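You operate a simulated robot arm through the tools that you are given. There is no shell and no other tool.

You run a simulated robot arm. Do the job below in one go: nothing can be reset, and whatever is moved stays where it is left.

JOB
Reject the cracked ball, pass the red check ball, recount the green tray.
Fine: cracked ball in the red reject box; reset the tally, then one press for each ball in the green check tray.
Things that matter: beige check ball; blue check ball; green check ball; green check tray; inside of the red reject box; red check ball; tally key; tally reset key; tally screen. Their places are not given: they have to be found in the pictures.

The check looks at the end state, three seconds after you hand in, the way a careful person would. Anything else that was tipped, shoved, dropped, spilled or broken makes it a failure.

ROBOT AND FRAMES
A 6-joint arm with a two-finger parallel gripper, fixed in place. Base frame: the origin is on the floor under the middle of its stand, x ahead of it, y to its left, z up; the work surface is at about z = 800. Lengths are in mm, angles in rad, forces in N, time in s.
With the tool pointing down near the work surface it reaches from about 240 to 640 mm from the base axis. Its first joint turns from -1.152 to 1.152 rad. Payload 2.7 kg.
The TCP is the grasp point between the finger pads, 23 mm short of the fingertips. In the tool frame z runs along the fingers and y along their closing line. The gripper opens to 94 mm. The fingers are 38 mm wide and 10 mm thick; the gripper's body (54 by 96 mm) begins 39 mm behind the TCP.
Orientation is that of the tool frame in the base frame, as a unit quaternion [x, y, z, w]. With the fingers straight down and closing along the base's y, the tool's x points along the base's -x, its y along +y and its z along -z.

CONTROLS
- The arm moves only by the tool step_arm. Its argument "increments" is a list of rows, each a list of 6 numbers: the shift along the tool's x, y, z in units of 500 mm (1.0 is 500 mm), then the turn, a rotation vector about the tool's x, y, z in units of 60 degrees (1.0 is 60 degrees). In form: [[tx, ty, tz, wx, wy, wz], ...]. A call has 1 to 20 rows; each row is the pose to reach, as a shift and turn from the pose commanded when the call began, along the tool's axes at that moment. "fingers" is the gripper command, from -1 (shut) to 1 (fully open), values between in proportion, set as the call begins (left out, the last holds). A call with a number of a shift or a turn outside -1 to 1 is refused whole. Each row takes 0.2 s and may step no farther than 50 mm and 0.15 rad from the row before; otherwise, or with a gripper value out of range, the whole call is refused. A pose out of reach is approached as far as the arm can. The call stops where the force on the tool passes 90 N (or 10 N more than at its start, if that is more) or the arm is blocked; 0.2 s more then pass. The fingers move at their own pace (about 45 mm/s each) and stop on an object; they squeeze with about 37 N. The grip force told is the motor's: it shows also when the fingers shut on nothing. Time passes only in rows, and 0.2 s behind the last, so rows that repeat a pose let the fingers close. The reply holds the time, the measured pose of the TCP, the force on the tool along the base axes, the opening and the grip force, in the units named above and with some noise, with the torque about the TCP (base axes, N m) and any sound that the robot's microphone picked up.
- Cameras (640 x 400 px; columns grow to the right, rows downward): "scene" is fixed at [78.9, -437.1, 1396.1]; the picture's right is [0.74, -0.67, 0.00], its down [-0.44, -0.48, -0.76] and it looks along [0.51, 0.56, -0.65] (base axes); focal length 297 px, centre (320, 200). "wrist" rides on the gripper at [86, 16, -75] in the tool frame; the picture's right is [-0.18, 0.98, 0.00], its down [-0.58, -0.11, -0.81] and it looks along [-0.79, -0.15, 0.59] (tool axes); focal length 243 px, centre (320, 200).
- snapshot(camera): a new picture of that camera. The clock stands still meanwhile.
- probe_pixels(camera, pixels): for up to 12 pixels [column, row] of the newest picture of that camera ("zoom" is the newest enlarged one), the place [x, y, z] in the base frame of the surface seen there, good to about 3 mm. The clock stands still meanwhile.
- inspect(camera, box): a new picture of the part [left, top, right, bottom] of that camera's present view, enlarged. The clock stands still meanwhile.
- close_job(): hands the job in; it is judged then, once.

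Unless the task says otherwise, let go and move clear before handing in.

The tools are called after "Call:" as name(argument=value, ...) on one line, values as JSON. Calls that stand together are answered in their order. step_arm: Moves the arm, as the interface text tells. Its arguments: {"type":"object","properties":{"increments":{"type":"array","items":{"type":"array","items":{"type":"number"}}},"fingers":{"type":"number"}},"required":["increments"]} The other tools are called the same way: snapshot (camera) takes a picture; probe_pixels (camera, pixels) gives the place of the surface under pixels of a picture; inspect (camera, box) takes an enlarged picture of a part of a camera's view; close_job () hands the job in.

At the start:

```text
t: 0.0
ee_pos: [348.8, -33.9, 1095.8]
tool_rot: [0.001, 1.0, 0.0, 0.0]
wrist_force: [-0.1, -0.1, 0.0]
moment: [0.03, 0.0, -0.01]
gripper_width: 94.0
grasp_force: 0.1
```

scene: 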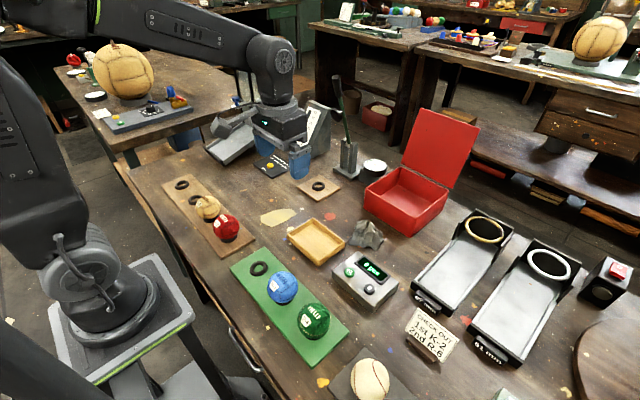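
wrist: 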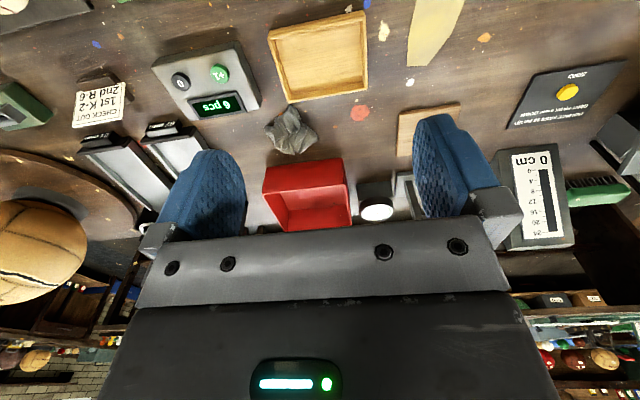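

The scene picture shows a wooden rack with a beige ball (207,207) and a red ball (226,228), a green tray with blue (282,287) and green (314,320) balls, a tally box near (365,280), and a red box near (410,190). I'll look closer at each.

Call:
inspect(camera="scene", box=[150, 160, 310, 260])

Call:
inspect(camera="scene", box=[220, 230, 420, 400])

Call:
inspect(camera="scene", box=[400, 190, 640, 400])

Call:
inspect(camera="scene", box=[200, 70, 400, 200])

```text
4.00 times, centred on (230, 210) of scene
```

zoom: 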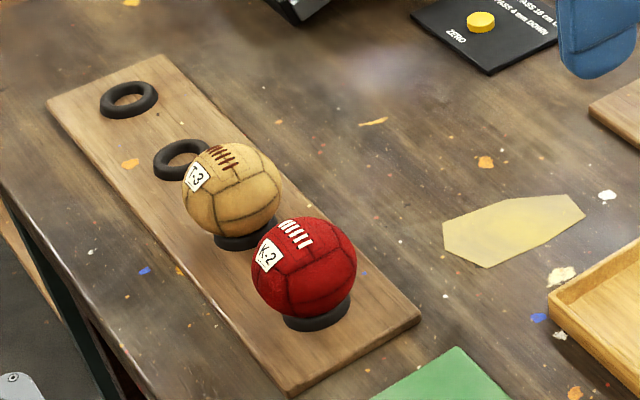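

```text
2.35 times, centred on (320, 315) of scene
```

zoom: 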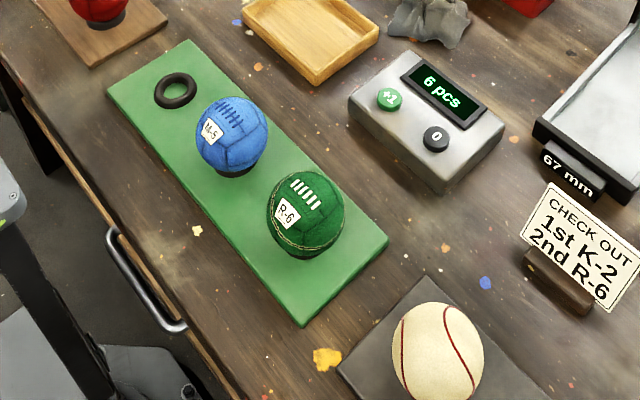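

```text
1.90 times, centred on (520, 295) of scene
```

zoom: 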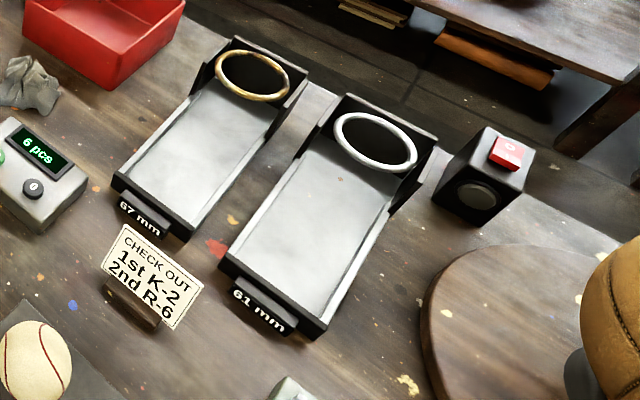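

```text
3.08 times, centred on (300, 135) of scene
```

zoom: 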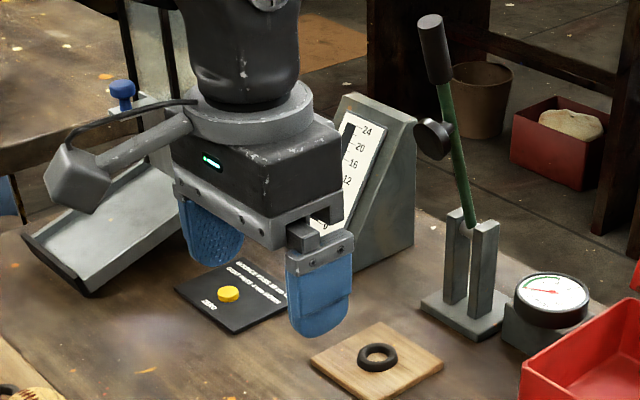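

The zooms show labels on the balls (T-3, K-2, M-5, R-6) and a hint of a line around the lower part of the green ball. I'll zoom harder on every ball and on the printed text.

Call:
inspect(camera="scene", box=[292, 295, 340, 345])

Call:
inspect(camera="scene", box=[260, 265, 308, 310])

Call:
inspect(camera="scene", box=[190, 190, 245, 245])

Call:
inspect(camera="scene", box=[345, 350, 405, 400])

Call:
inspect(camera="scene", box=[250, 145, 310, 185])

Call:
inspect(camera="scene", box=[325, 240, 410, 320])

Call:
inspect(camera="scene", box=[355, 100, 485, 240])

```text
8.00 times, centred on (316, 320) of scene
```

zoom: 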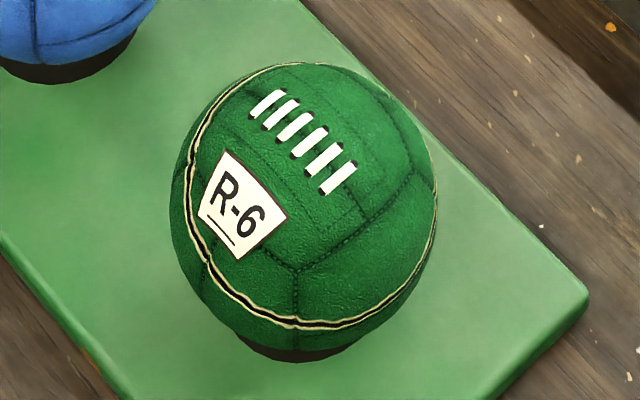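

```text
8.89 times, centred on (284, 288) of scene
```

zoom: 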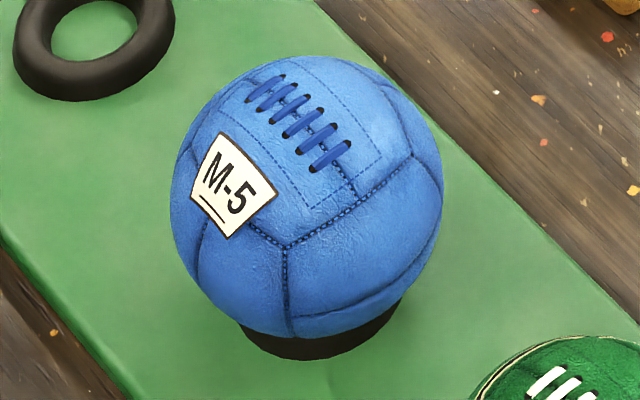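

```text
7.27 times, centred on (218, 218) of scene
```

zoom: 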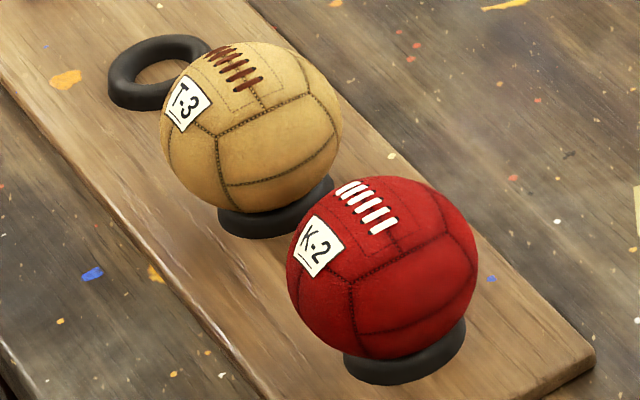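

```text
8.00 times, centred on (375, 375) of scene
```

zoom: 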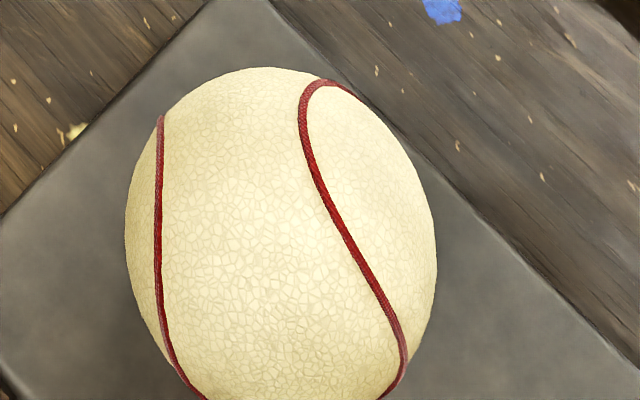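

```text
10.00 times, centred on (280, 165) of scene
```

zoom: 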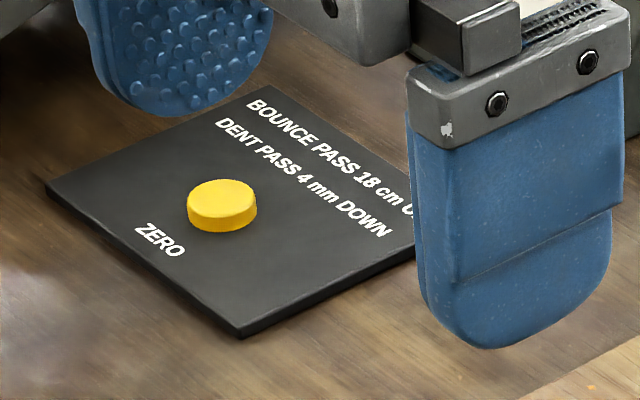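

```text
5.00 times, centred on (368, 280) of scene
```

zoom: 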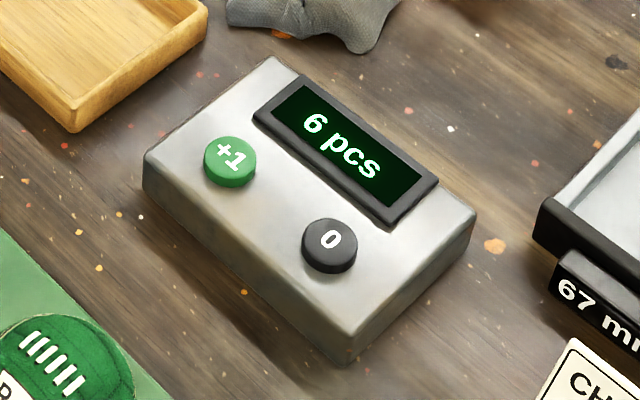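

```text
2.86 times, centred on (420, 170) of scene
```

zoom: 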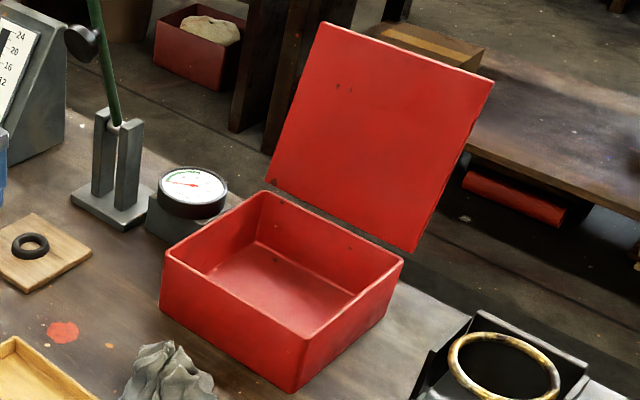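

The green ball R-6 shows a jagged dark line with pale edges ((295,320) in its zoom), which looks like a crack, while the visible sides of the other check balls look sound. I'll probe positions of the balls, rings, keys and box.

Call:
snapshot(camera="scene")

Call:
probe_pixels(camera="scene", pixels=[[207, 197], [226, 216], [282, 272], [314, 304], [258, 269], [251, 268], [240, 265], [340, 325], [181, 185], [195, 200], [369, 374], [300, 355]])

Call:
probe_pixels(camera="scene", pixels=[[349, 271], [368, 289], [372, 266], [362, 262], [380, 272], [340, 280], [372, 305], [390, 285], [345, 262], [356, 255], [430, 350], [365, 235]])

Call:
probe_pixels(camera="scene", pixels=[[405, 200], [415, 190], [365, 190], [413, 228], [447, 192], [404, 167], [400, 205], [430, 195], [440, 150], [316, 245], [375, 166], [318, 185]])

```text
taken
```

scene: 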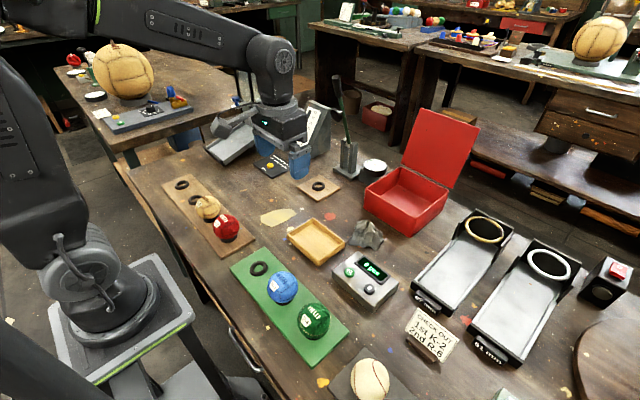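

```text
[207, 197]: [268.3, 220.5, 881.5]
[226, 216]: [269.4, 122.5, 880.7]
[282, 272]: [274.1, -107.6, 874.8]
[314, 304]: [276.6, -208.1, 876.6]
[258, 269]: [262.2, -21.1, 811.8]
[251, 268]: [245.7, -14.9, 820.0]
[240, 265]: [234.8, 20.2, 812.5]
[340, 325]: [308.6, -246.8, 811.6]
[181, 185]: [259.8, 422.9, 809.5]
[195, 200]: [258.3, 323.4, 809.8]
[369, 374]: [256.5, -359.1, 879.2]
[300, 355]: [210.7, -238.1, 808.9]
```

```text
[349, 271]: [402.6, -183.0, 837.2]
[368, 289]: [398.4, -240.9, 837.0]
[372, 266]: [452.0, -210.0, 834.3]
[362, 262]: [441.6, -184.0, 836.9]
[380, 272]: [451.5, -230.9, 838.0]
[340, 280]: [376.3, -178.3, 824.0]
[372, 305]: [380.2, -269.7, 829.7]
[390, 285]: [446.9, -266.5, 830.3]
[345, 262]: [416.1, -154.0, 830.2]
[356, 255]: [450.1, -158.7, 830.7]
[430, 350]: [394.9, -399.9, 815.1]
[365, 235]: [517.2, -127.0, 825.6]
```

```text
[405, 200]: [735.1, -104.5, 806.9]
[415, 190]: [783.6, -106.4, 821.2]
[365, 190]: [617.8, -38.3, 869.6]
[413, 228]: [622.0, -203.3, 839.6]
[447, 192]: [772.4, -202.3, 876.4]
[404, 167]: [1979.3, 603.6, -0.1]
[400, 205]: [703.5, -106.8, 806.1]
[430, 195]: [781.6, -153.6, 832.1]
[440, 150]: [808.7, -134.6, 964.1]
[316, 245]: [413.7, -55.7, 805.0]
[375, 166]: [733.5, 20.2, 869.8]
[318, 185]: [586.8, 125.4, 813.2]
```

Probes put the ball tops near z 880 and the keys at z 837, with the red box beyond x 620. I'll probe more points on the balls, the empty ring, the key/bezel heights and the box rim for accurate geometry.

Call:
probe_pixels(camera="scene", pixels=[[226, 228], [218, 228], [235, 228], [226, 236], [226, 218], [314, 320], [304, 320], [325, 320], [314, 332], [314, 308], [307, 310], [322, 312]])

Call:
inspect(camera="scene", box=[240, 250, 304, 290])

Call:
probe_pixels(camera="zoom", pixels=[[180, 190], [110, 180], [270, 180], [180, 120], [180, 240], [420, 370], [330, 370], [510, 370], [420, 280], [130, 250], [240, 130], [40, 180]])

```text
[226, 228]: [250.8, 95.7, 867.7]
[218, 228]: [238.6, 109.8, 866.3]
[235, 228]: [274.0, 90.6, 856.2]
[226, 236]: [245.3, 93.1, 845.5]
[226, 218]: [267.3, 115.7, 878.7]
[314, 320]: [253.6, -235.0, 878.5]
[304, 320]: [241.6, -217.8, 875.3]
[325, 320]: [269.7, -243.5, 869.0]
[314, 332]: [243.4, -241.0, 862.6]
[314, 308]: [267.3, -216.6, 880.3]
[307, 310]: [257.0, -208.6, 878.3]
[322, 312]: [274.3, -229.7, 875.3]
```

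```text
10.00 times, centred on (272, 270) of scene
```

zoom: 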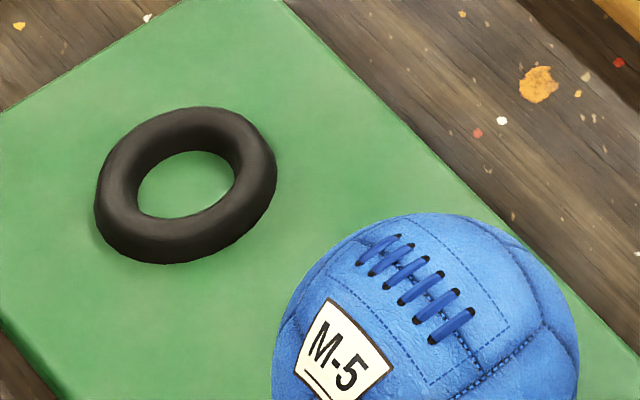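

```text
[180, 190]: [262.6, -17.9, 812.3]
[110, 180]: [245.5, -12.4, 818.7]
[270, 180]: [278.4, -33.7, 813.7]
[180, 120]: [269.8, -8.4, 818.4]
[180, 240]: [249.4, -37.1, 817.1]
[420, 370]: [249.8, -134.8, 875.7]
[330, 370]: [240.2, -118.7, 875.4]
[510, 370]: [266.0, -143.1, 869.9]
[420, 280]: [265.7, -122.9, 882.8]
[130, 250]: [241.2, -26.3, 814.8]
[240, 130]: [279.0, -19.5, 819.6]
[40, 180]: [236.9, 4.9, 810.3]
```

The empty ring on the green tray is at about (261, -21), with its top at z 819. The balls are about 60–64 mm across and spaced 100 mm apart near x 260. I'll turn the wrist while shifting over the tray so its camera can see the far sides of the balls.

Call:
step_arm(increments=[[0.007, -0.017, 0.0, 0, 0, 0.125], [0.014, -0.033, 0.0, 0, 0, 0.25], [0.021, -0.05, 0.0, 0, 0, 0.375], [0.028, -0.066, 0.0, 0, 0, 0.5], [0.035, -0.083, 0.0, 0, 0, 0.625], [0.042, -0.1, 0.0, 0, 0, 0.75], [0.05, -0.116, 0.0, 0, 0, 0.875], [0.058, -0.132, 0.0, 0, 0, 1.0]])

```text
t: 1.8
ee_pos: [318.1, -99.7, 1095.6]
tool_rot: [0.501, 0.865, 0.0, 0.001]
wrist_force: [0.2, 0.0, 0.3]
moment: [0.0, -0.02, 0.0]
gripper_width: 93.7
grasp_force: 0.0
```

The wrist turned 60 degrees cleanly, now at (318, -100, 1096). I'll turn another 60 degrees in place.

Call:
step_arm(increments=[[0, 0, 0.0, 0, 0, 0.125], [0, 0, 0, 0, 0, 0.25], [0, 0, 0, 0, 0, 0.375], [0, 0, 0, 0, 0, 0.5], [0, 0, 0, 0, 0, 0.625], [0, 0, 0, 0, 0, 0.75], [0, 0, 0, 0, 0, 0.875], [0, 0, 0, 0, 0, 1.0]])

Call:
snapshot(camera="wrist")

```text
t: 3.6
ee_pos: [319.4, -99.0, 1096.1]
tool_rot: [0.866, 0.499, 0.0, 0.0]
wrist_force: [-0.1, 0.1, -0.1]
moment: [-0.03, -0.03, 0.0]
gripper_width: 94.1
grasp_force: 0.0
```

```text
taken
```

wrist: 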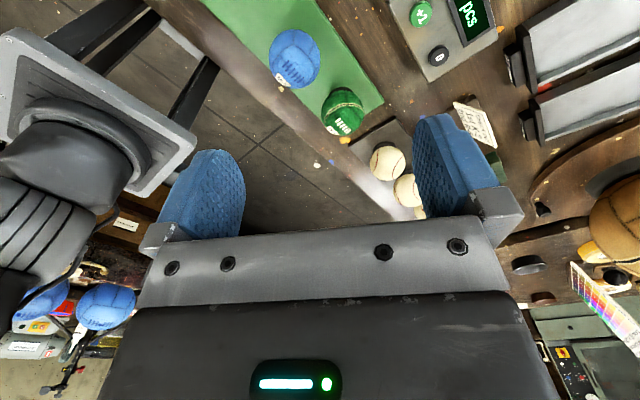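

The wrist view now looks toward -x/-y with blue at (295,58) and green at (342,112). I'll complete the half turn so the camera is on the far side.

Call:
step_arm(increments=[[0, 0, 0.0, 0, 0, 0.125], [0, 0, 0, 0, 0, 0.25], [0, 0, 0, 0, 0, 0.375], [0, 0, 0, 0, 0, 0.5], [0, 0, 0, 0, 0, 0.625], [0, 0, 0, 0, 0, 0.75], [0, 0, 0, 0, 0, 0.875], [0, 0, 0, 0, 0, 1.0]])

Call:
snapshot(camera="wrist")

```text
t: 5.4
ee_pos: [319.2, -98.6, 1095.2]
tool_rot: [1.0, -0.002, 0.0, 0.0]
wrist_force: [-0.3, -1.0, -0.9]
moment: [0.0, -0.02, 0.02]
gripper_width: 93.7
grasp_force: 0.1
```

```text
taken
```

wrist: 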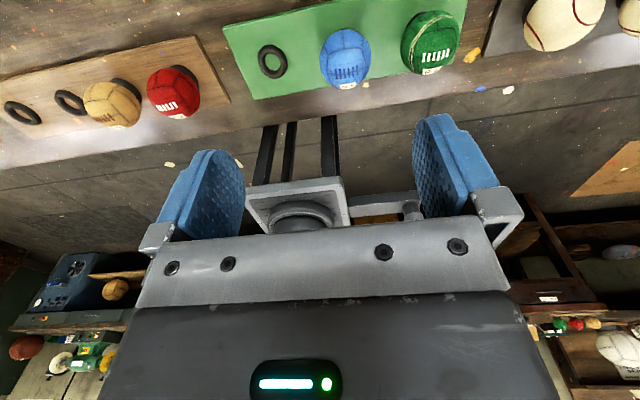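

All four balls are visible from the far side: beige (112,104), red (173,92), blue (345,57), green (431,42). I'll zoom on each for cracks.

Call:
inspect(camera="wrist", box=[70, 55, 215, 145])

Call:
inspect(camera="wrist", box=[305, 15, 385, 95])

Call:
inspect(camera="wrist", box=[390, 0, 480, 80])

Call:
inspect(camera="wrist", box=[500, 0, 640, 90])

```text
4.41 times, centred on (142, 100) of wrist
```

zoom: 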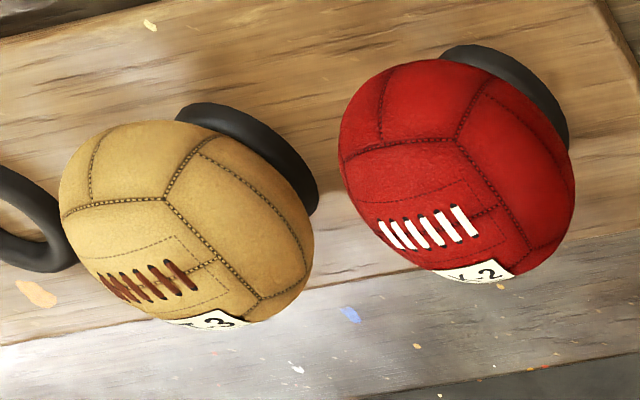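

```text
5.00 times, centred on (345, 55) of wrist
```

zoom: 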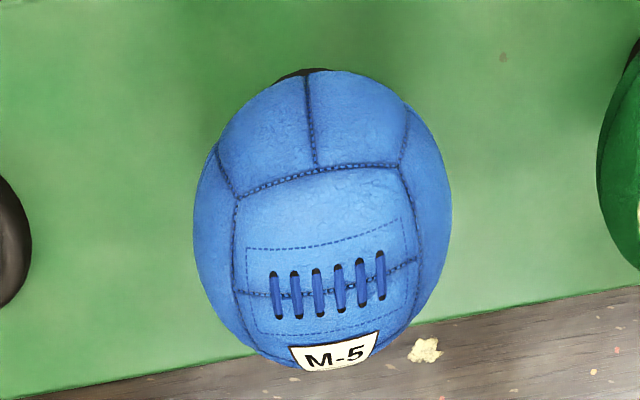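

```text
5.00 times, centred on (435, 40) of wrist
```

zoom: 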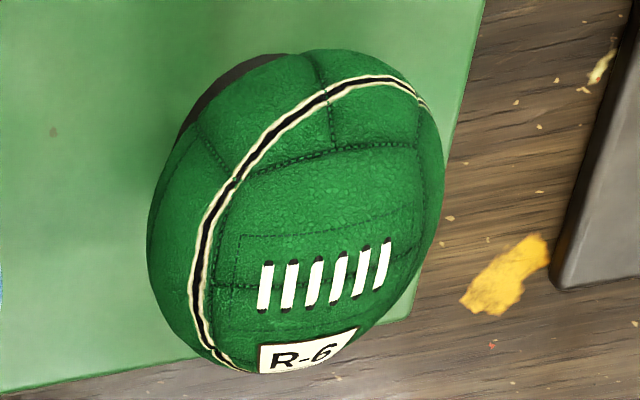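

```text
4.44 times, centred on (570, 45) of wrist
```

zoom: 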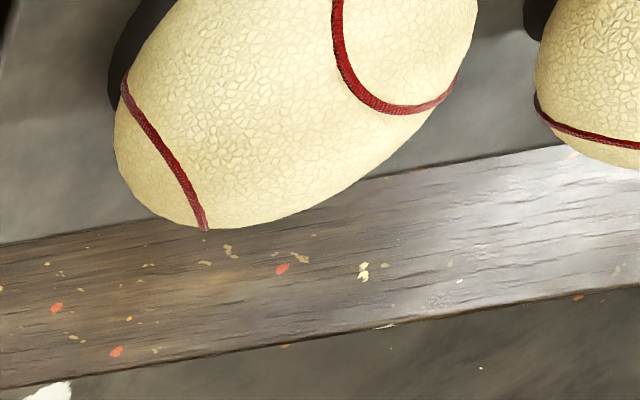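

R-6 (green) has the crack running right around it, while beige, red and blue show only stitching. So green gets rejected and red gets passed to the empty ring. I'll move above the green ball with the fingers opened to about 82 mm.

Call:
step_arm(increments=[[-0.02, 0.041, 0.055, 0, 0, 0], [-0.039, 0.081, 0.11, 0, 0, 0], [-0.059, 0.122, 0.165, 0, 0, 0], [-0.079, 0.163, 0.22, 0, 0, 0], [-0.098, 0.203, 0.275, 0, 0, 0], [-0.118, 0.244, 0.33, 0, 0, 0], [-0.118, 0.244, 0.33, 0, 0, 0]], fingers=0.745)

Call:
snapshot(camera="wrist")

Call:
snapshot(camera="scene")

```text
t: 7.0
ee_pos: [260.4, -220.0, 930.8]
tool_rot: [1.0, 0.001, 0.0, 0.001]
wrist_force: [-0.8, 0.2, 0.4]
moment: [0.0, -0.02, 0.04]
gripper_width: 82.1
grasp_force: 0.0
```

```text
taken
```

wrist: 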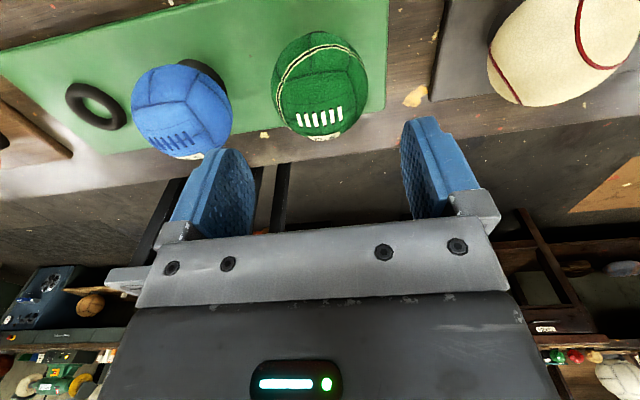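

```text
taken
```

scene: 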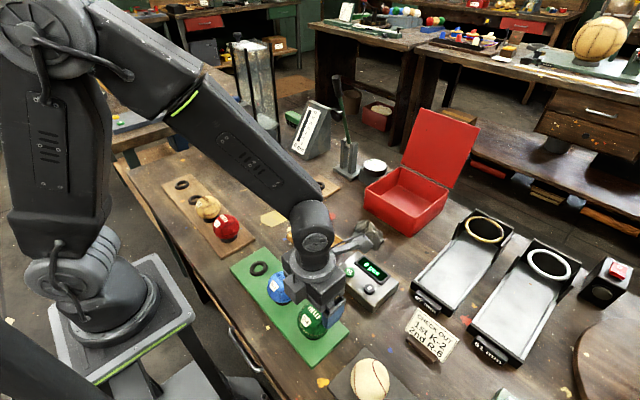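

The green ball sits centered at (320,85), consistent with TCP alignment within about 3 mm. I'll descend to z 850 and close.

Call:
step_arm(increments=[[0, 0, 0.04, 0, 0, 0], [0, 0, 0.08, 0, 0, 0], [0, 0, 0.12, 0, 0, 0], [0, 0, 0.15, 0, 0, 0], [0, 0, 0.16, 0, 0, 0]])

Call:
snapshot(camera="scene")

Call:
snapshot(camera="wrist")

```text
t: 8.2
ee_pos: [259.5, -221.8, 849.6]
tool_rot: [1.0, 0.0, 0.0, 0.0]
wrist_force: [0.6, -0.4, -0.2]
moment: [-0.01, -0.03, -0.01]
gripper_width: 82.0
grasp_force: 0.0
```

```text
taken
```

scene: 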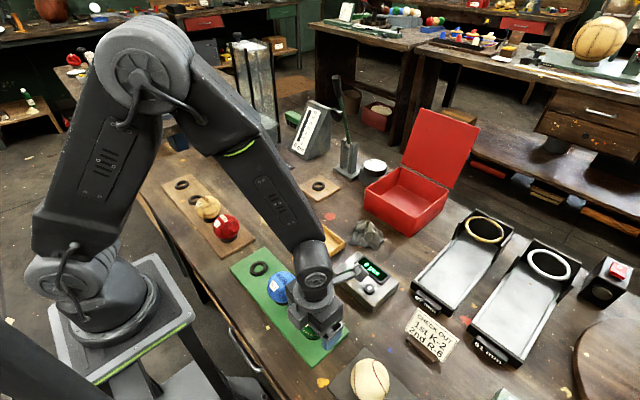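

```text
taken
```

wrist: 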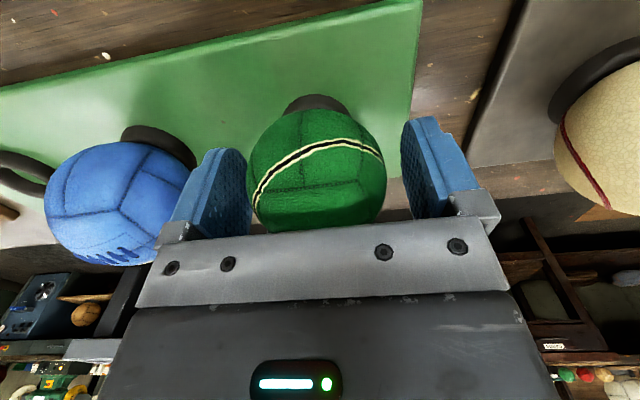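

The ball lies between both pads with a small gap on each side. I'll close the fingers in place.

Call:
step_arm(increments=[[0, 0, 0, 0, 0, 0], [0, 0, 0, 0, 0, 0], [0, 0, 0, 0, 0, 0], [0, 0, 0, 0, 0, 0]], fingers=-1)

```text
t: 9.2
ee_pos: [260.4, -220.8, 850.1]
tool_rot: [1.0, 0.0, 0.0, 0.0]
wrist_force: [-1.2, 0.3, -0.5]
moment: [0.0, 0.0, -0.01]
gripper_width: 63.6
grasp_force: 37.2
```

The fingers stopped at 63.6 mm with 37 N, so the ball is held. I'll lift it straight up.

Call:
step_arm(increments=[[0, 0, -0.03, 0, 0, 0], [0, 0, -0.09, 0, 0, 0], [0, 0, -0.17, 0, 0, 0], [0, 0, -0.25, 0, 0, 0], [0, 0, -0.32, 0, 0, 0]])

Call:
snapshot(camera="scene")

Call:
snapshot(camera="wrist")

```text
t: 10.4
ee_pos: [260.2, -221.8, 1011.5]
tool_rot: [1.0, 0.0, 0.0, 0.0]
wrist_force: [-1.2, -1.0, -1.2]
moment: [0.01, 0.03, 0.0]
gripper_width: 63.6
grasp_force: 37.2
```

```text
taken
```

scene: 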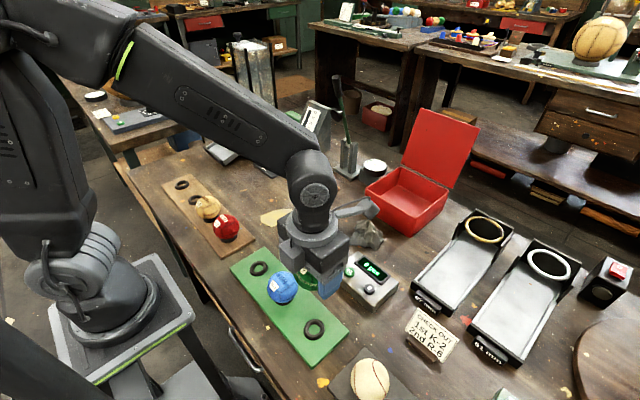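

```text
taken
```

wrist: 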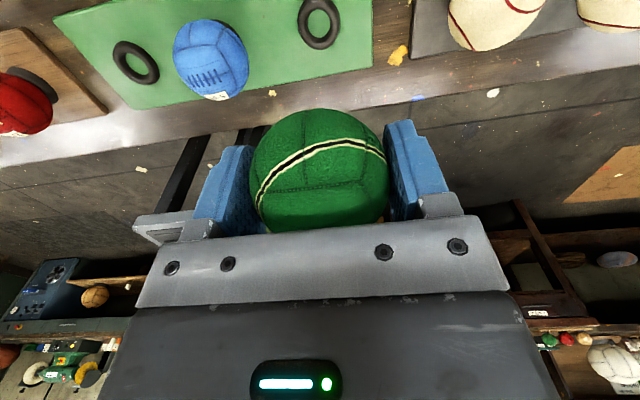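

R-6 is lifted and its ring stayed on the tray (315,328). Next I'll measure the red box rim and floor before carrying.

Call:
inspect(camera="scene", box=[350, 150, 460, 240])

```text
4.44 times, centred on (405, 195) of scene
```

zoom: 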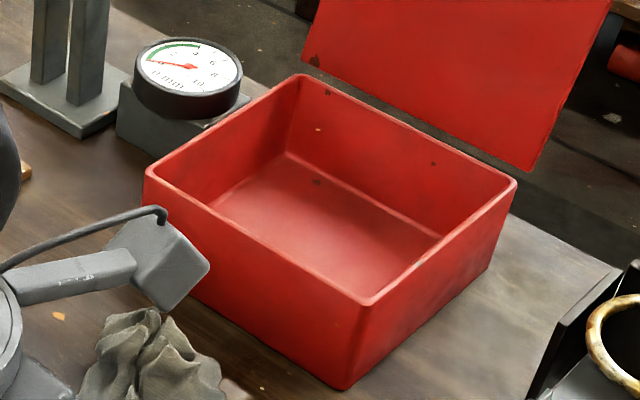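

Call:
probe_pixels(camera="zoom", pixels=[[153, 175], [365, 300], [300, 80], [510, 182], [240, 232], [290, 155], [440, 238], [330, 210], [260, 245], [320, 285], [215, 200], [400, 130]])

```text
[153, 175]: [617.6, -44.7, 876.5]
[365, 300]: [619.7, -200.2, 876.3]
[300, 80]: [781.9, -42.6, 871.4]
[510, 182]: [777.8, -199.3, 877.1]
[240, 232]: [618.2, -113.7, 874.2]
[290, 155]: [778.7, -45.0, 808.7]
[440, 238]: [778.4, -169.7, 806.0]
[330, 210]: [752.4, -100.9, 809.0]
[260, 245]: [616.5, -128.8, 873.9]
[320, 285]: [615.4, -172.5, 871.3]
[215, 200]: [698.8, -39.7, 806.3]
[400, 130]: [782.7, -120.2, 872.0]
```

The box spans about x 614–782, y −202 to −40, with rim z 875 and floor z 806. I'll carry the ball forward at z 1011, tilting the tool 20° forward for reach.

Call:
step_arm(increments=[[0.06, -0.02, 0, 0, 0.033, 0], [0.12, -0.04, 0, 0, 0.067, 0], [0.18, -0.06, 0, 0, 0.1, 0], [0.24, -0.08, 0, 0, 0.133, 0], [0.3, -0.1, 0, 0, 0.167, 0], [0.36, -0.12, 0, 0, 0.2, 0], [0.42, -0.14, 0, 0, 0.233, 0], [0.48, -0.16, 0, 0, 0.267, 0], [0.54, -0.18, 0, 0, 0.3, 0], [0.6, -0.202, 0, 0, 0.333, 0]])

Call:
snapshot(camera="scene")

```text
t: 12.6
ee_pos: [559.6, -120.4, 1011.1]
tool_rot: [0.985, 0.001, 0.174, 0.0]
wrist_force: [-0.4, -0.1, -0.9]
moment: [0.01, -0.01, 0.01]
gripper_width: 63.7
grasp_force: 37.7
```

```text
taken
```

scene: 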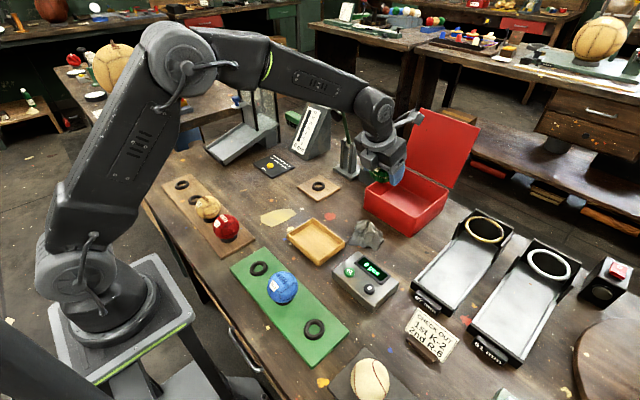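

Tilt is forward as intended and the ball is still held at 63.7 mm. I'll move above the box to about (685, -121, 970).

Call:
step_arm(increments=[[0.052, 0, 0.041, 0, 0, 0], [0.104, 0, 0.082, 0, 0, 0], [0.156, 0, 0.122, 0, 0, 0], [0.207, 0, 0.163, 0, 0, 0], [0.207, 0, 0.163, 0, 0, 0]])

Call:
snapshot(camera="scene")

Call:
snapshot(camera="wrist")

```text
t: 13.8
ee_pos: [684.0, -121.9, 967.6]
tool_rot: [0.985, 0.002, 0.173, -0.002]
wrist_force: [0.3, -0.4, -1.7]
moment: [0.01, -0.01, -0.01]
gripper_width: 63.5
grasp_force: 36.8
```

```text
taken
```

scene: 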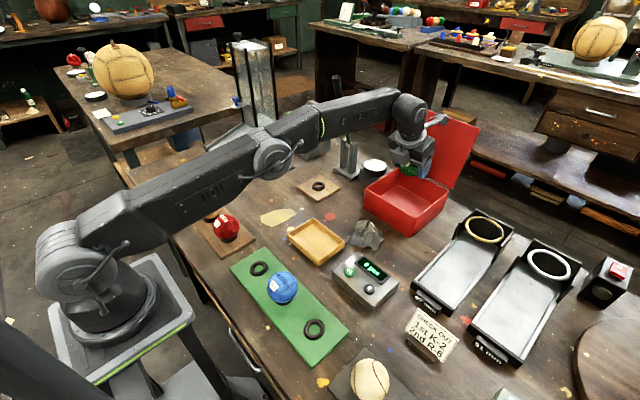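

```text
taken
```

wrist: 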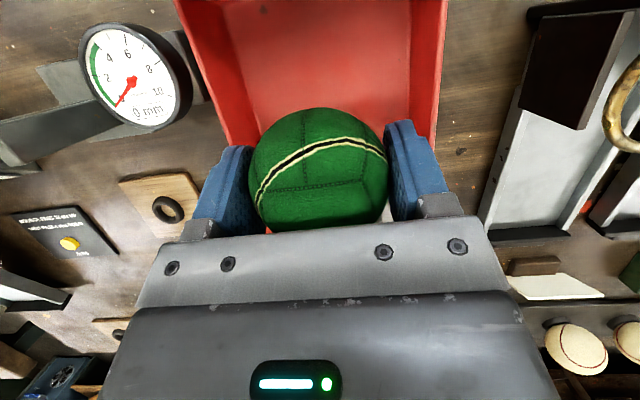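

The TCP reached (684, -122, 968) over the box, and the wrist view shows the box walls on both sides of the ball. I'll descend partway to z≈880 and check.

Call:
step_arm(increments=[[-0.02, 0, 0.055, 0, 0, 0], [-0.04, 0, 0.11, 0, 0, 0], [-0.06, 0, 0.165, 0, 0, 0], [-0.06, 0, 0.165, 0, 0, 0]])

Call:
snapshot(camera="scene")

Call:
snapshot(camera="wrist")

```text
t: 14.8
ee_pos: [685.3, -120.9, 879.6]
tool_rot: [0.985, 0.0, 0.174, 0.0]
wrist_force: [0.5, -0.5, -1.3]
moment: [0.01, 0.0, -0.02]
gripper_width: 63.9
grasp_force: 37.0
```

```text
taken
```

scene: 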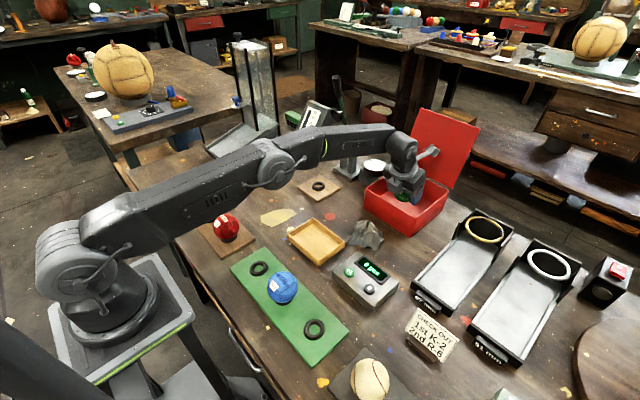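

```text
taken
```

wrist: 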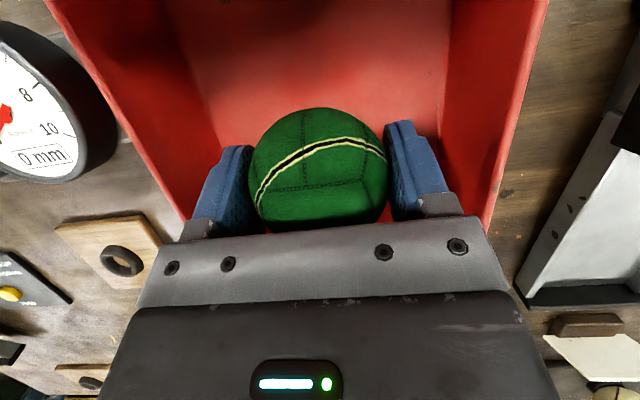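

The ball is inside the walls at z≈880 with clear space on both sides and no contact force. I'll lower to z≈844 (ball bottom just above floor).

Call:
step_arm(increments=[[-0.008, 0, 0.023, 0, 0, 0], [-0.016, 0, 0.045, 0, 0, 0], [-0.025, 0, 0.068, 0, 0, 0], [-0.025, 0, 0.068, 0, 0, 0]])

Call:
snapshot(camera="wrist")

Call:
inspect(camera="scene", box=[340, 100, 480, 240])

```text
t: 15.8
ee_pos: [685.4, -120.2, 844.6]
tool_rot: [0.985, 0.0, 0.173, 0.0]
wrist_force: [-0.1, 0.7, -0.6]
moment: [-0.01, 0.0, 0.0]
gripper_width: 63.6
grasp_force: 37.6
```

```text
taken
```

wrist: 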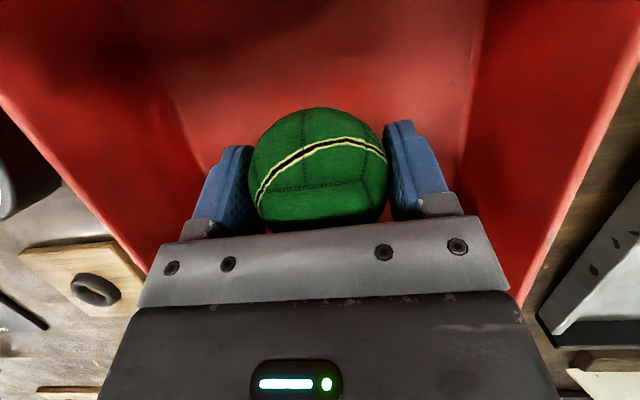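

```text
2.86 times, centred on (410, 170) of scene
```

zoom: 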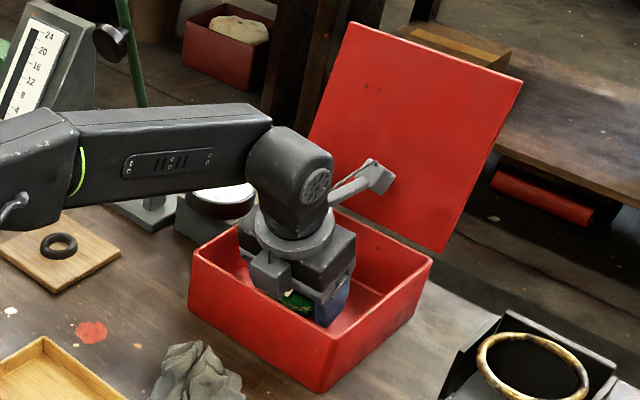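

The ball hovers about 6 mm above the box floor with no contact. I'll open the fingers to about 82 mm and wait.

Call:
step_arm(increments=[[0, 0, 0, 0, 0, 0], [0, 0, 0, 0, 0, 0], [0, 0, 0, 0, 0, 0], [0, 0, 0, 0, 0, 0], [0, 0, 0, 0, 0, 0]], fingers=0.745)

Call:
snapshot(camera="wrist")

```text
t: 17.0
ee_pos: [683.8, -120.5, 845.2]
tool_rot: [0.985, 0.0, 0.173, 0.0]
wrist_force: [-0.5, 1.1, 0.1]
moment: [0.01, 0.02, -0.04]
gripper_width: 82.4
grasp_force: 0.1
```

```text
taken
```

wrist: 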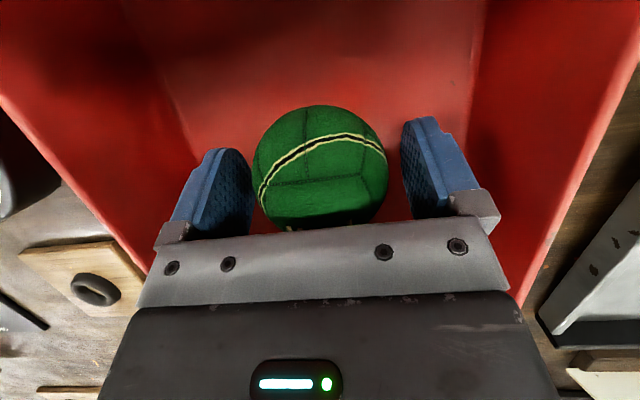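

The ball is free on the box floor and both pads are clear of it. I'll lift straight up out of the box.

Call:
step_arm(increments=[[0.014, 0, -0.039, 0, 0, 0], [0.034, 0, -0.094, 0, 0, 0], [0.06, 0, -0.165, 0, 0, 0], [0.086, 0, -0.235, 0, 0, 0], [0.103, 0, -0.282, 0, 0, 0]])

Call:
snapshot(camera="wrist")

Call:
inspect(camera="scene", box=[340, 100, 480, 240])

```text
t: 18.2
ee_pos: [681.2, -123.6, 995.0]
tool_rot: [0.985, 0.002, 0.174, -0.002]
wrist_force: [-0.3, -0.7, 0.9]
moment: [0.0, -0.04, 0.0]
gripper_width: 82.4
grasp_force: 0.0
out of reach, approached as far as the arm can: row 5
```

```text
taken
```

wrist: 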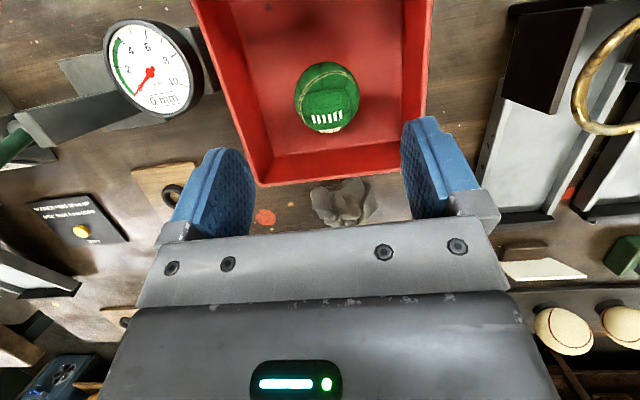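

```text
2.86 times, centred on (410, 170) of scene
```

zoom: 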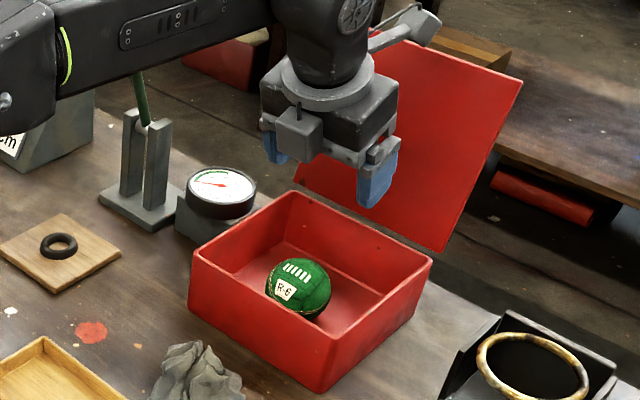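

R-6 rests on the floor of the red box, as the zoom shows at (300,290). I'll move back, untilting, to above the red ball at about (260, 120, 960).

Call:
step_arm(increments=[[-0.0686, -0.0402, -0.0188, 0, -0.0278, 0], [-0.1372, -0.0803, -0.0377, 0, -0.0555, 0], [-0.2058, -0.1205, -0.0565, 0, -0.0833, 0], [-0.2743, -0.1607, -0.0753, 0, -0.111, 0], [-0.3429, -0.2008, -0.0942, 0, -0.1388, 0], [-0.4115, -0.241, -0.113, 0, -0.1665, 0], [-0.4801, -0.2812, -0.1318, 0, -0.1943, 0], [-0.5487, -0.3213, -0.1507, 0, -0.222, 0], [-0.6173, -0.3615, -0.1695, 0, -0.2498, 0], [-0.6858, -0.4017, -0.1883, 0, -0.2775, 0], [-0.7544, -0.4418, -0.2072, 0, -0.3053, 0], [-0.823, -0.482, -0.226, 0, -0.333, 0], [-0.823, -0.482, -0.226, 0, -0.333, 0]])

Call:
snapshot(camera="wrist")

Call:
snapshot(camera="scene")

```text
t: 21.0
ee_pos: [250.7, 28.6, 868.4]
tool_rot: [0.999, 0.013, 0.009, -0.05]
wrist_force: [0.9, 0.2, -0.5]
moment: [-0.01, 0.01, 0.0]
gripper_width: 82.4
grasp_force: 0.1
out of reach, approached as far as the arm can: row 1, 2, 3, 4, 5, 6, 7, 8, 9, 10, 11, 12, 13
```

```text
taken
```

wrist: 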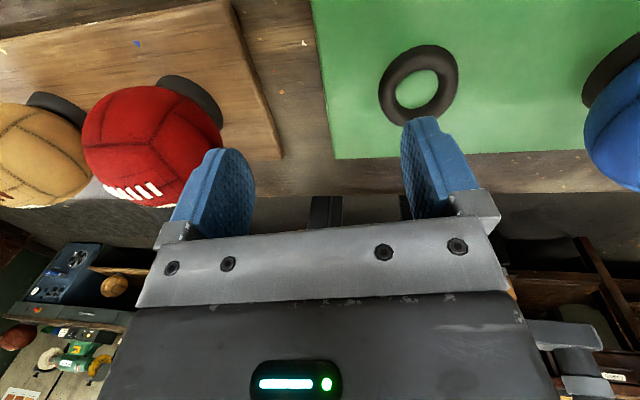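

```text
taken
```

scene: 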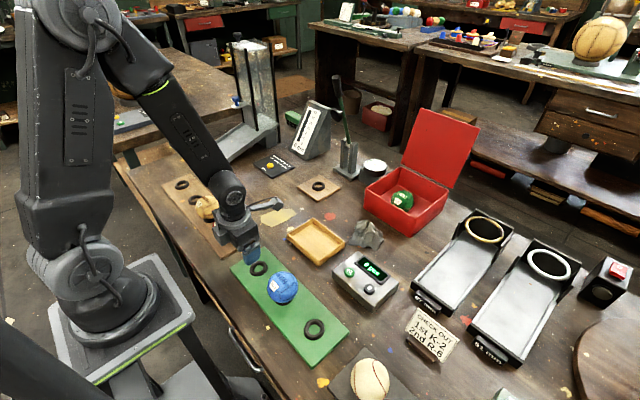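

The arm hit a joint limit (likely the wrist turn) and ended low at (251, 29, 868), slightly tilted. Forces are near zero, but I'll inspect closely that nothing was touched before moving.

Call:
inspect(camera="scene", box=[180, 170, 320, 300])

Call:
inspect(camera="wrist", box=[60, 60, 280, 240])

Call:
inspect(camera="scene", box=[280, 200, 460, 340])

```text
3.08 times, centred on (250, 235) of scene
```

zoom: 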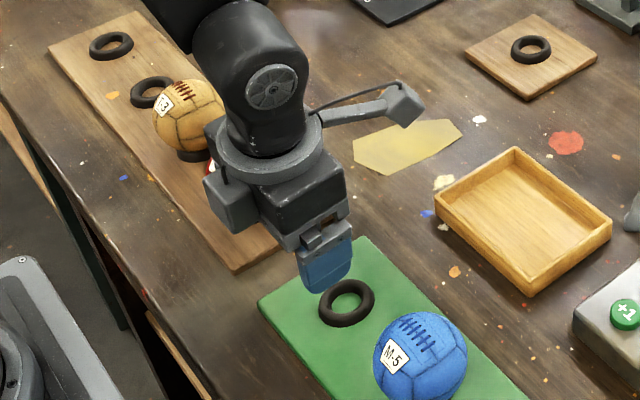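

```text
2.22 times, centred on (170, 150) of wrist
```

zoom: 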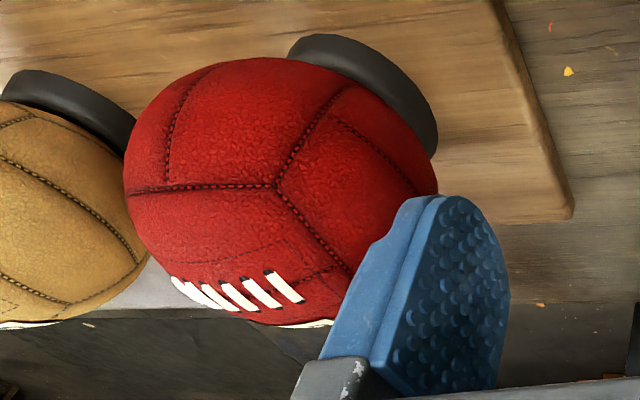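

```text
2.86 times, centred on (370, 270) of scene
```

zoom: 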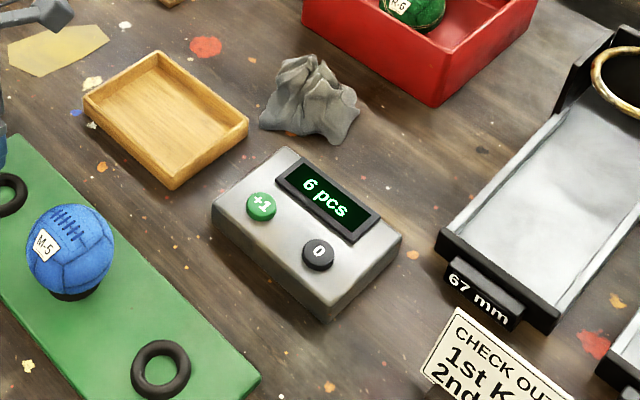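

Nothing was disturbed: the finger stops just short of the red ball and the tally still reads 6 pcs. I'll make a small safe move up and away from the red ball to see how the command reference behaves.

Call:
step_arm(increments=[[0, 0.05, -0.06, 0, 0, 0]])

```text
t: 21.4
ee_pos: [249.7, 0.6, 895.5]
tool_rot: [0.999, 0.013, 0.008, -0.051]
wrist_force: [0.4, 0.2, -0.2]
moment: [0.0, -0.01, 0.04]
gripper_width: 81.9
grasp_force: 0.0
```

The new command is taken from the achieved pose, and the arm is free at (250, 1, 896). I'll rise to about z 995 and take out the small tilt.

Call:
step_arm(increments=[[0.008, -0.0065, -0.066, -0.032, -0.006, 0], [0.016, -0.013, -0.133, -0.064, -0.012, 0], [0.024, -0.0195, -0.199, -0.095, -0.0184, 0], [0.024, -0.0195, -0.199, -0.095, -0.0184, 0]])

```text
t: 22.4
ee_pos: [256.2, -58.1, 988.9]
tool_rot: [1.0, 0.021, 0.001, -0.015]
wrist_force: [-0.1, 0.4, 0.3]
moment: [-0.03, 0.01, -0.04]
gripper_width: 82.1
grasp_force: 0.0
out of reach, approached as far as the arm can: row 1, 2, 3, 4
```

It is still clamped, now at (256, -58, 989), which fits a wrist-turn limit. I'll unwind the wrist by about 36° (negative tool-z turn) to get away from the limit.

Call:
step_arm(increments=[[0, 0, 0, 0, 0, -0.1], [0, 0, 0, 0, 0, -0.2], [0, 0, 0, 0, 0, -0.3], [0, 0, 0, 0, 0, -0.4], [0, 0, 0, 0, 0, -0.5], [0, 0, 0, 0, 0, -0.6]])

```text
t: 23.8
ee_pos: [258.0, -60.2, 987.2]
tool_rot: [0.946, 0.323, 0.0, -0.001]
wrist_force: [1.0, 0.3, 0.2]
moment: [0.02, -0.01, -0.01]
gripper_width: 82.1
grasp_force: 0.2
```

Unwinding worked: the tool is vertical again with heading about 38°, at (258, -60, 987). I'll move above the red ball while unwinding a little more.

Call:
step_arm(increments=[[0.0447, -0.0565, 0.0148, 0, 0, -0.066], [0.0894, -0.1129, 0.0296, 0, 0, -0.132], [0.1341, -0.1694, 0.0444, 0, 0, -0.198], [0.1788, -0.2258, 0.0592, 0, 0, -0.264], [0.2235, -0.2823, 0.074, 0, 0, -0.33], [0.2235, -0.2823, 0.074, 0, 0, -0.33]])

Call:
snapshot(camera="wrist")

Call:
snapshot(camera="scene")

```text
t: 25.2
ee_pos: [257.4, 119.3, 950.1]
tool_rot: [0.877, 0.48, 0.0, -0.001]
wrist_force: [-0.1, -0.5, 0.1]
moment: [-0.03, -0.01, -0.03]
gripper_width: 82.1
grasp_force: 0.0
```

```text
taken
```

wrist: 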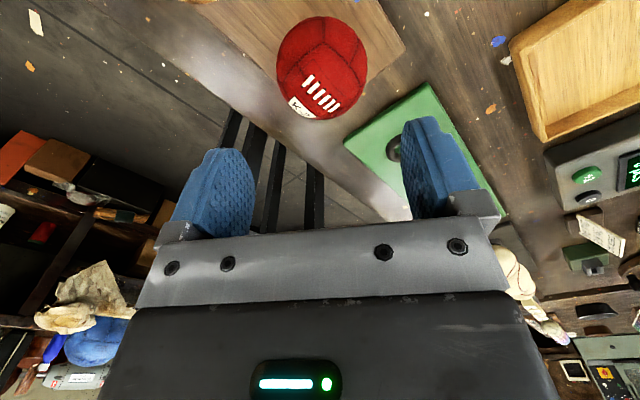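

```text
taken
```

scene: 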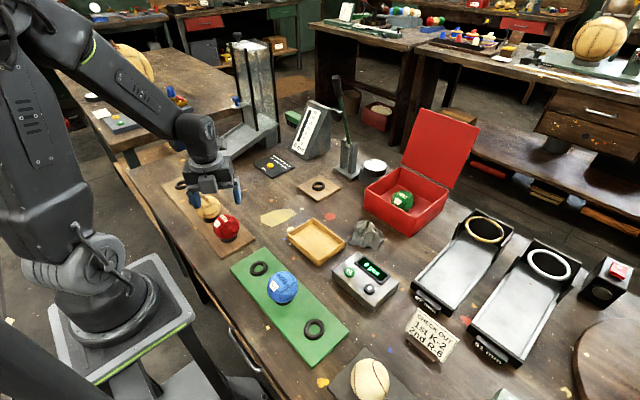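

The red ball sits at (322,68) in the wrist view, about 3–4 mm off the TCP along tool x. I'll descend to z 850 with a small correction.

Call:
step_arm(increments=[[0.005, 0.003, 0.05, 0, 0, 0], [0.006, 0.003, 0.1, 0, 0, 0], [0.006, 0.003, 0.15, 0, 0, 0], [0.006, 0.003, 0.185, 0, 0, 0], [0.006, 0.003, 0.2, 0, 0, 0]])

Call:
snapshot(camera="wrist")

Call:
inspect(camera="scene", box=[150, 150, 310, 270])

```text
t: 26.4
ee_pos: [262.7, 121.1, 851.4]
tool_rot: [0.877, 0.48, 0.0, -0.001]
wrist_force: [0.1, 0.2, 0.5]
moment: [0.01, 0.0, 0.0]
gripper_width: 82.3
grasp_force: 0.0
```

```text
taken
```

wrist: 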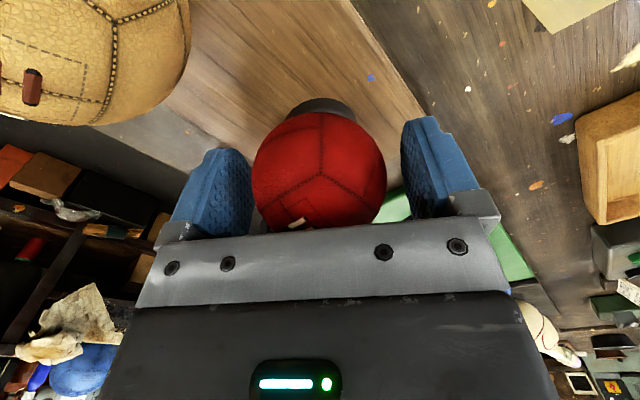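

```text
3.33 times, centred on (230, 210) of scene
```

zoom: 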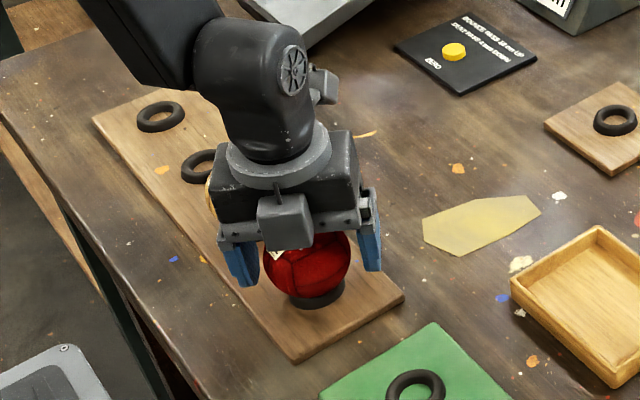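

The red ball is between the pads much like the green one was. I'll close the fingers.

Call:
step_arm(increments=[[0, 0, 0, 0, 0, 0], [0, 0, 0, 0, 0, 0], [0, 0, 0, 0, 0, 0], [0, 0, 0, 0, 0, 0]], fingers=-1)

```text
t: 27.4
ee_pos: [262.3, 122.5, 851.2]
tool_rot: [0.877, 0.48, 0.001, -0.002]
wrist_force: [-0.7, 0.2, 1.2]
moment: [0.0, 0.0, -0.01]
gripper_width: 63.9
grasp_force: 37.3
```

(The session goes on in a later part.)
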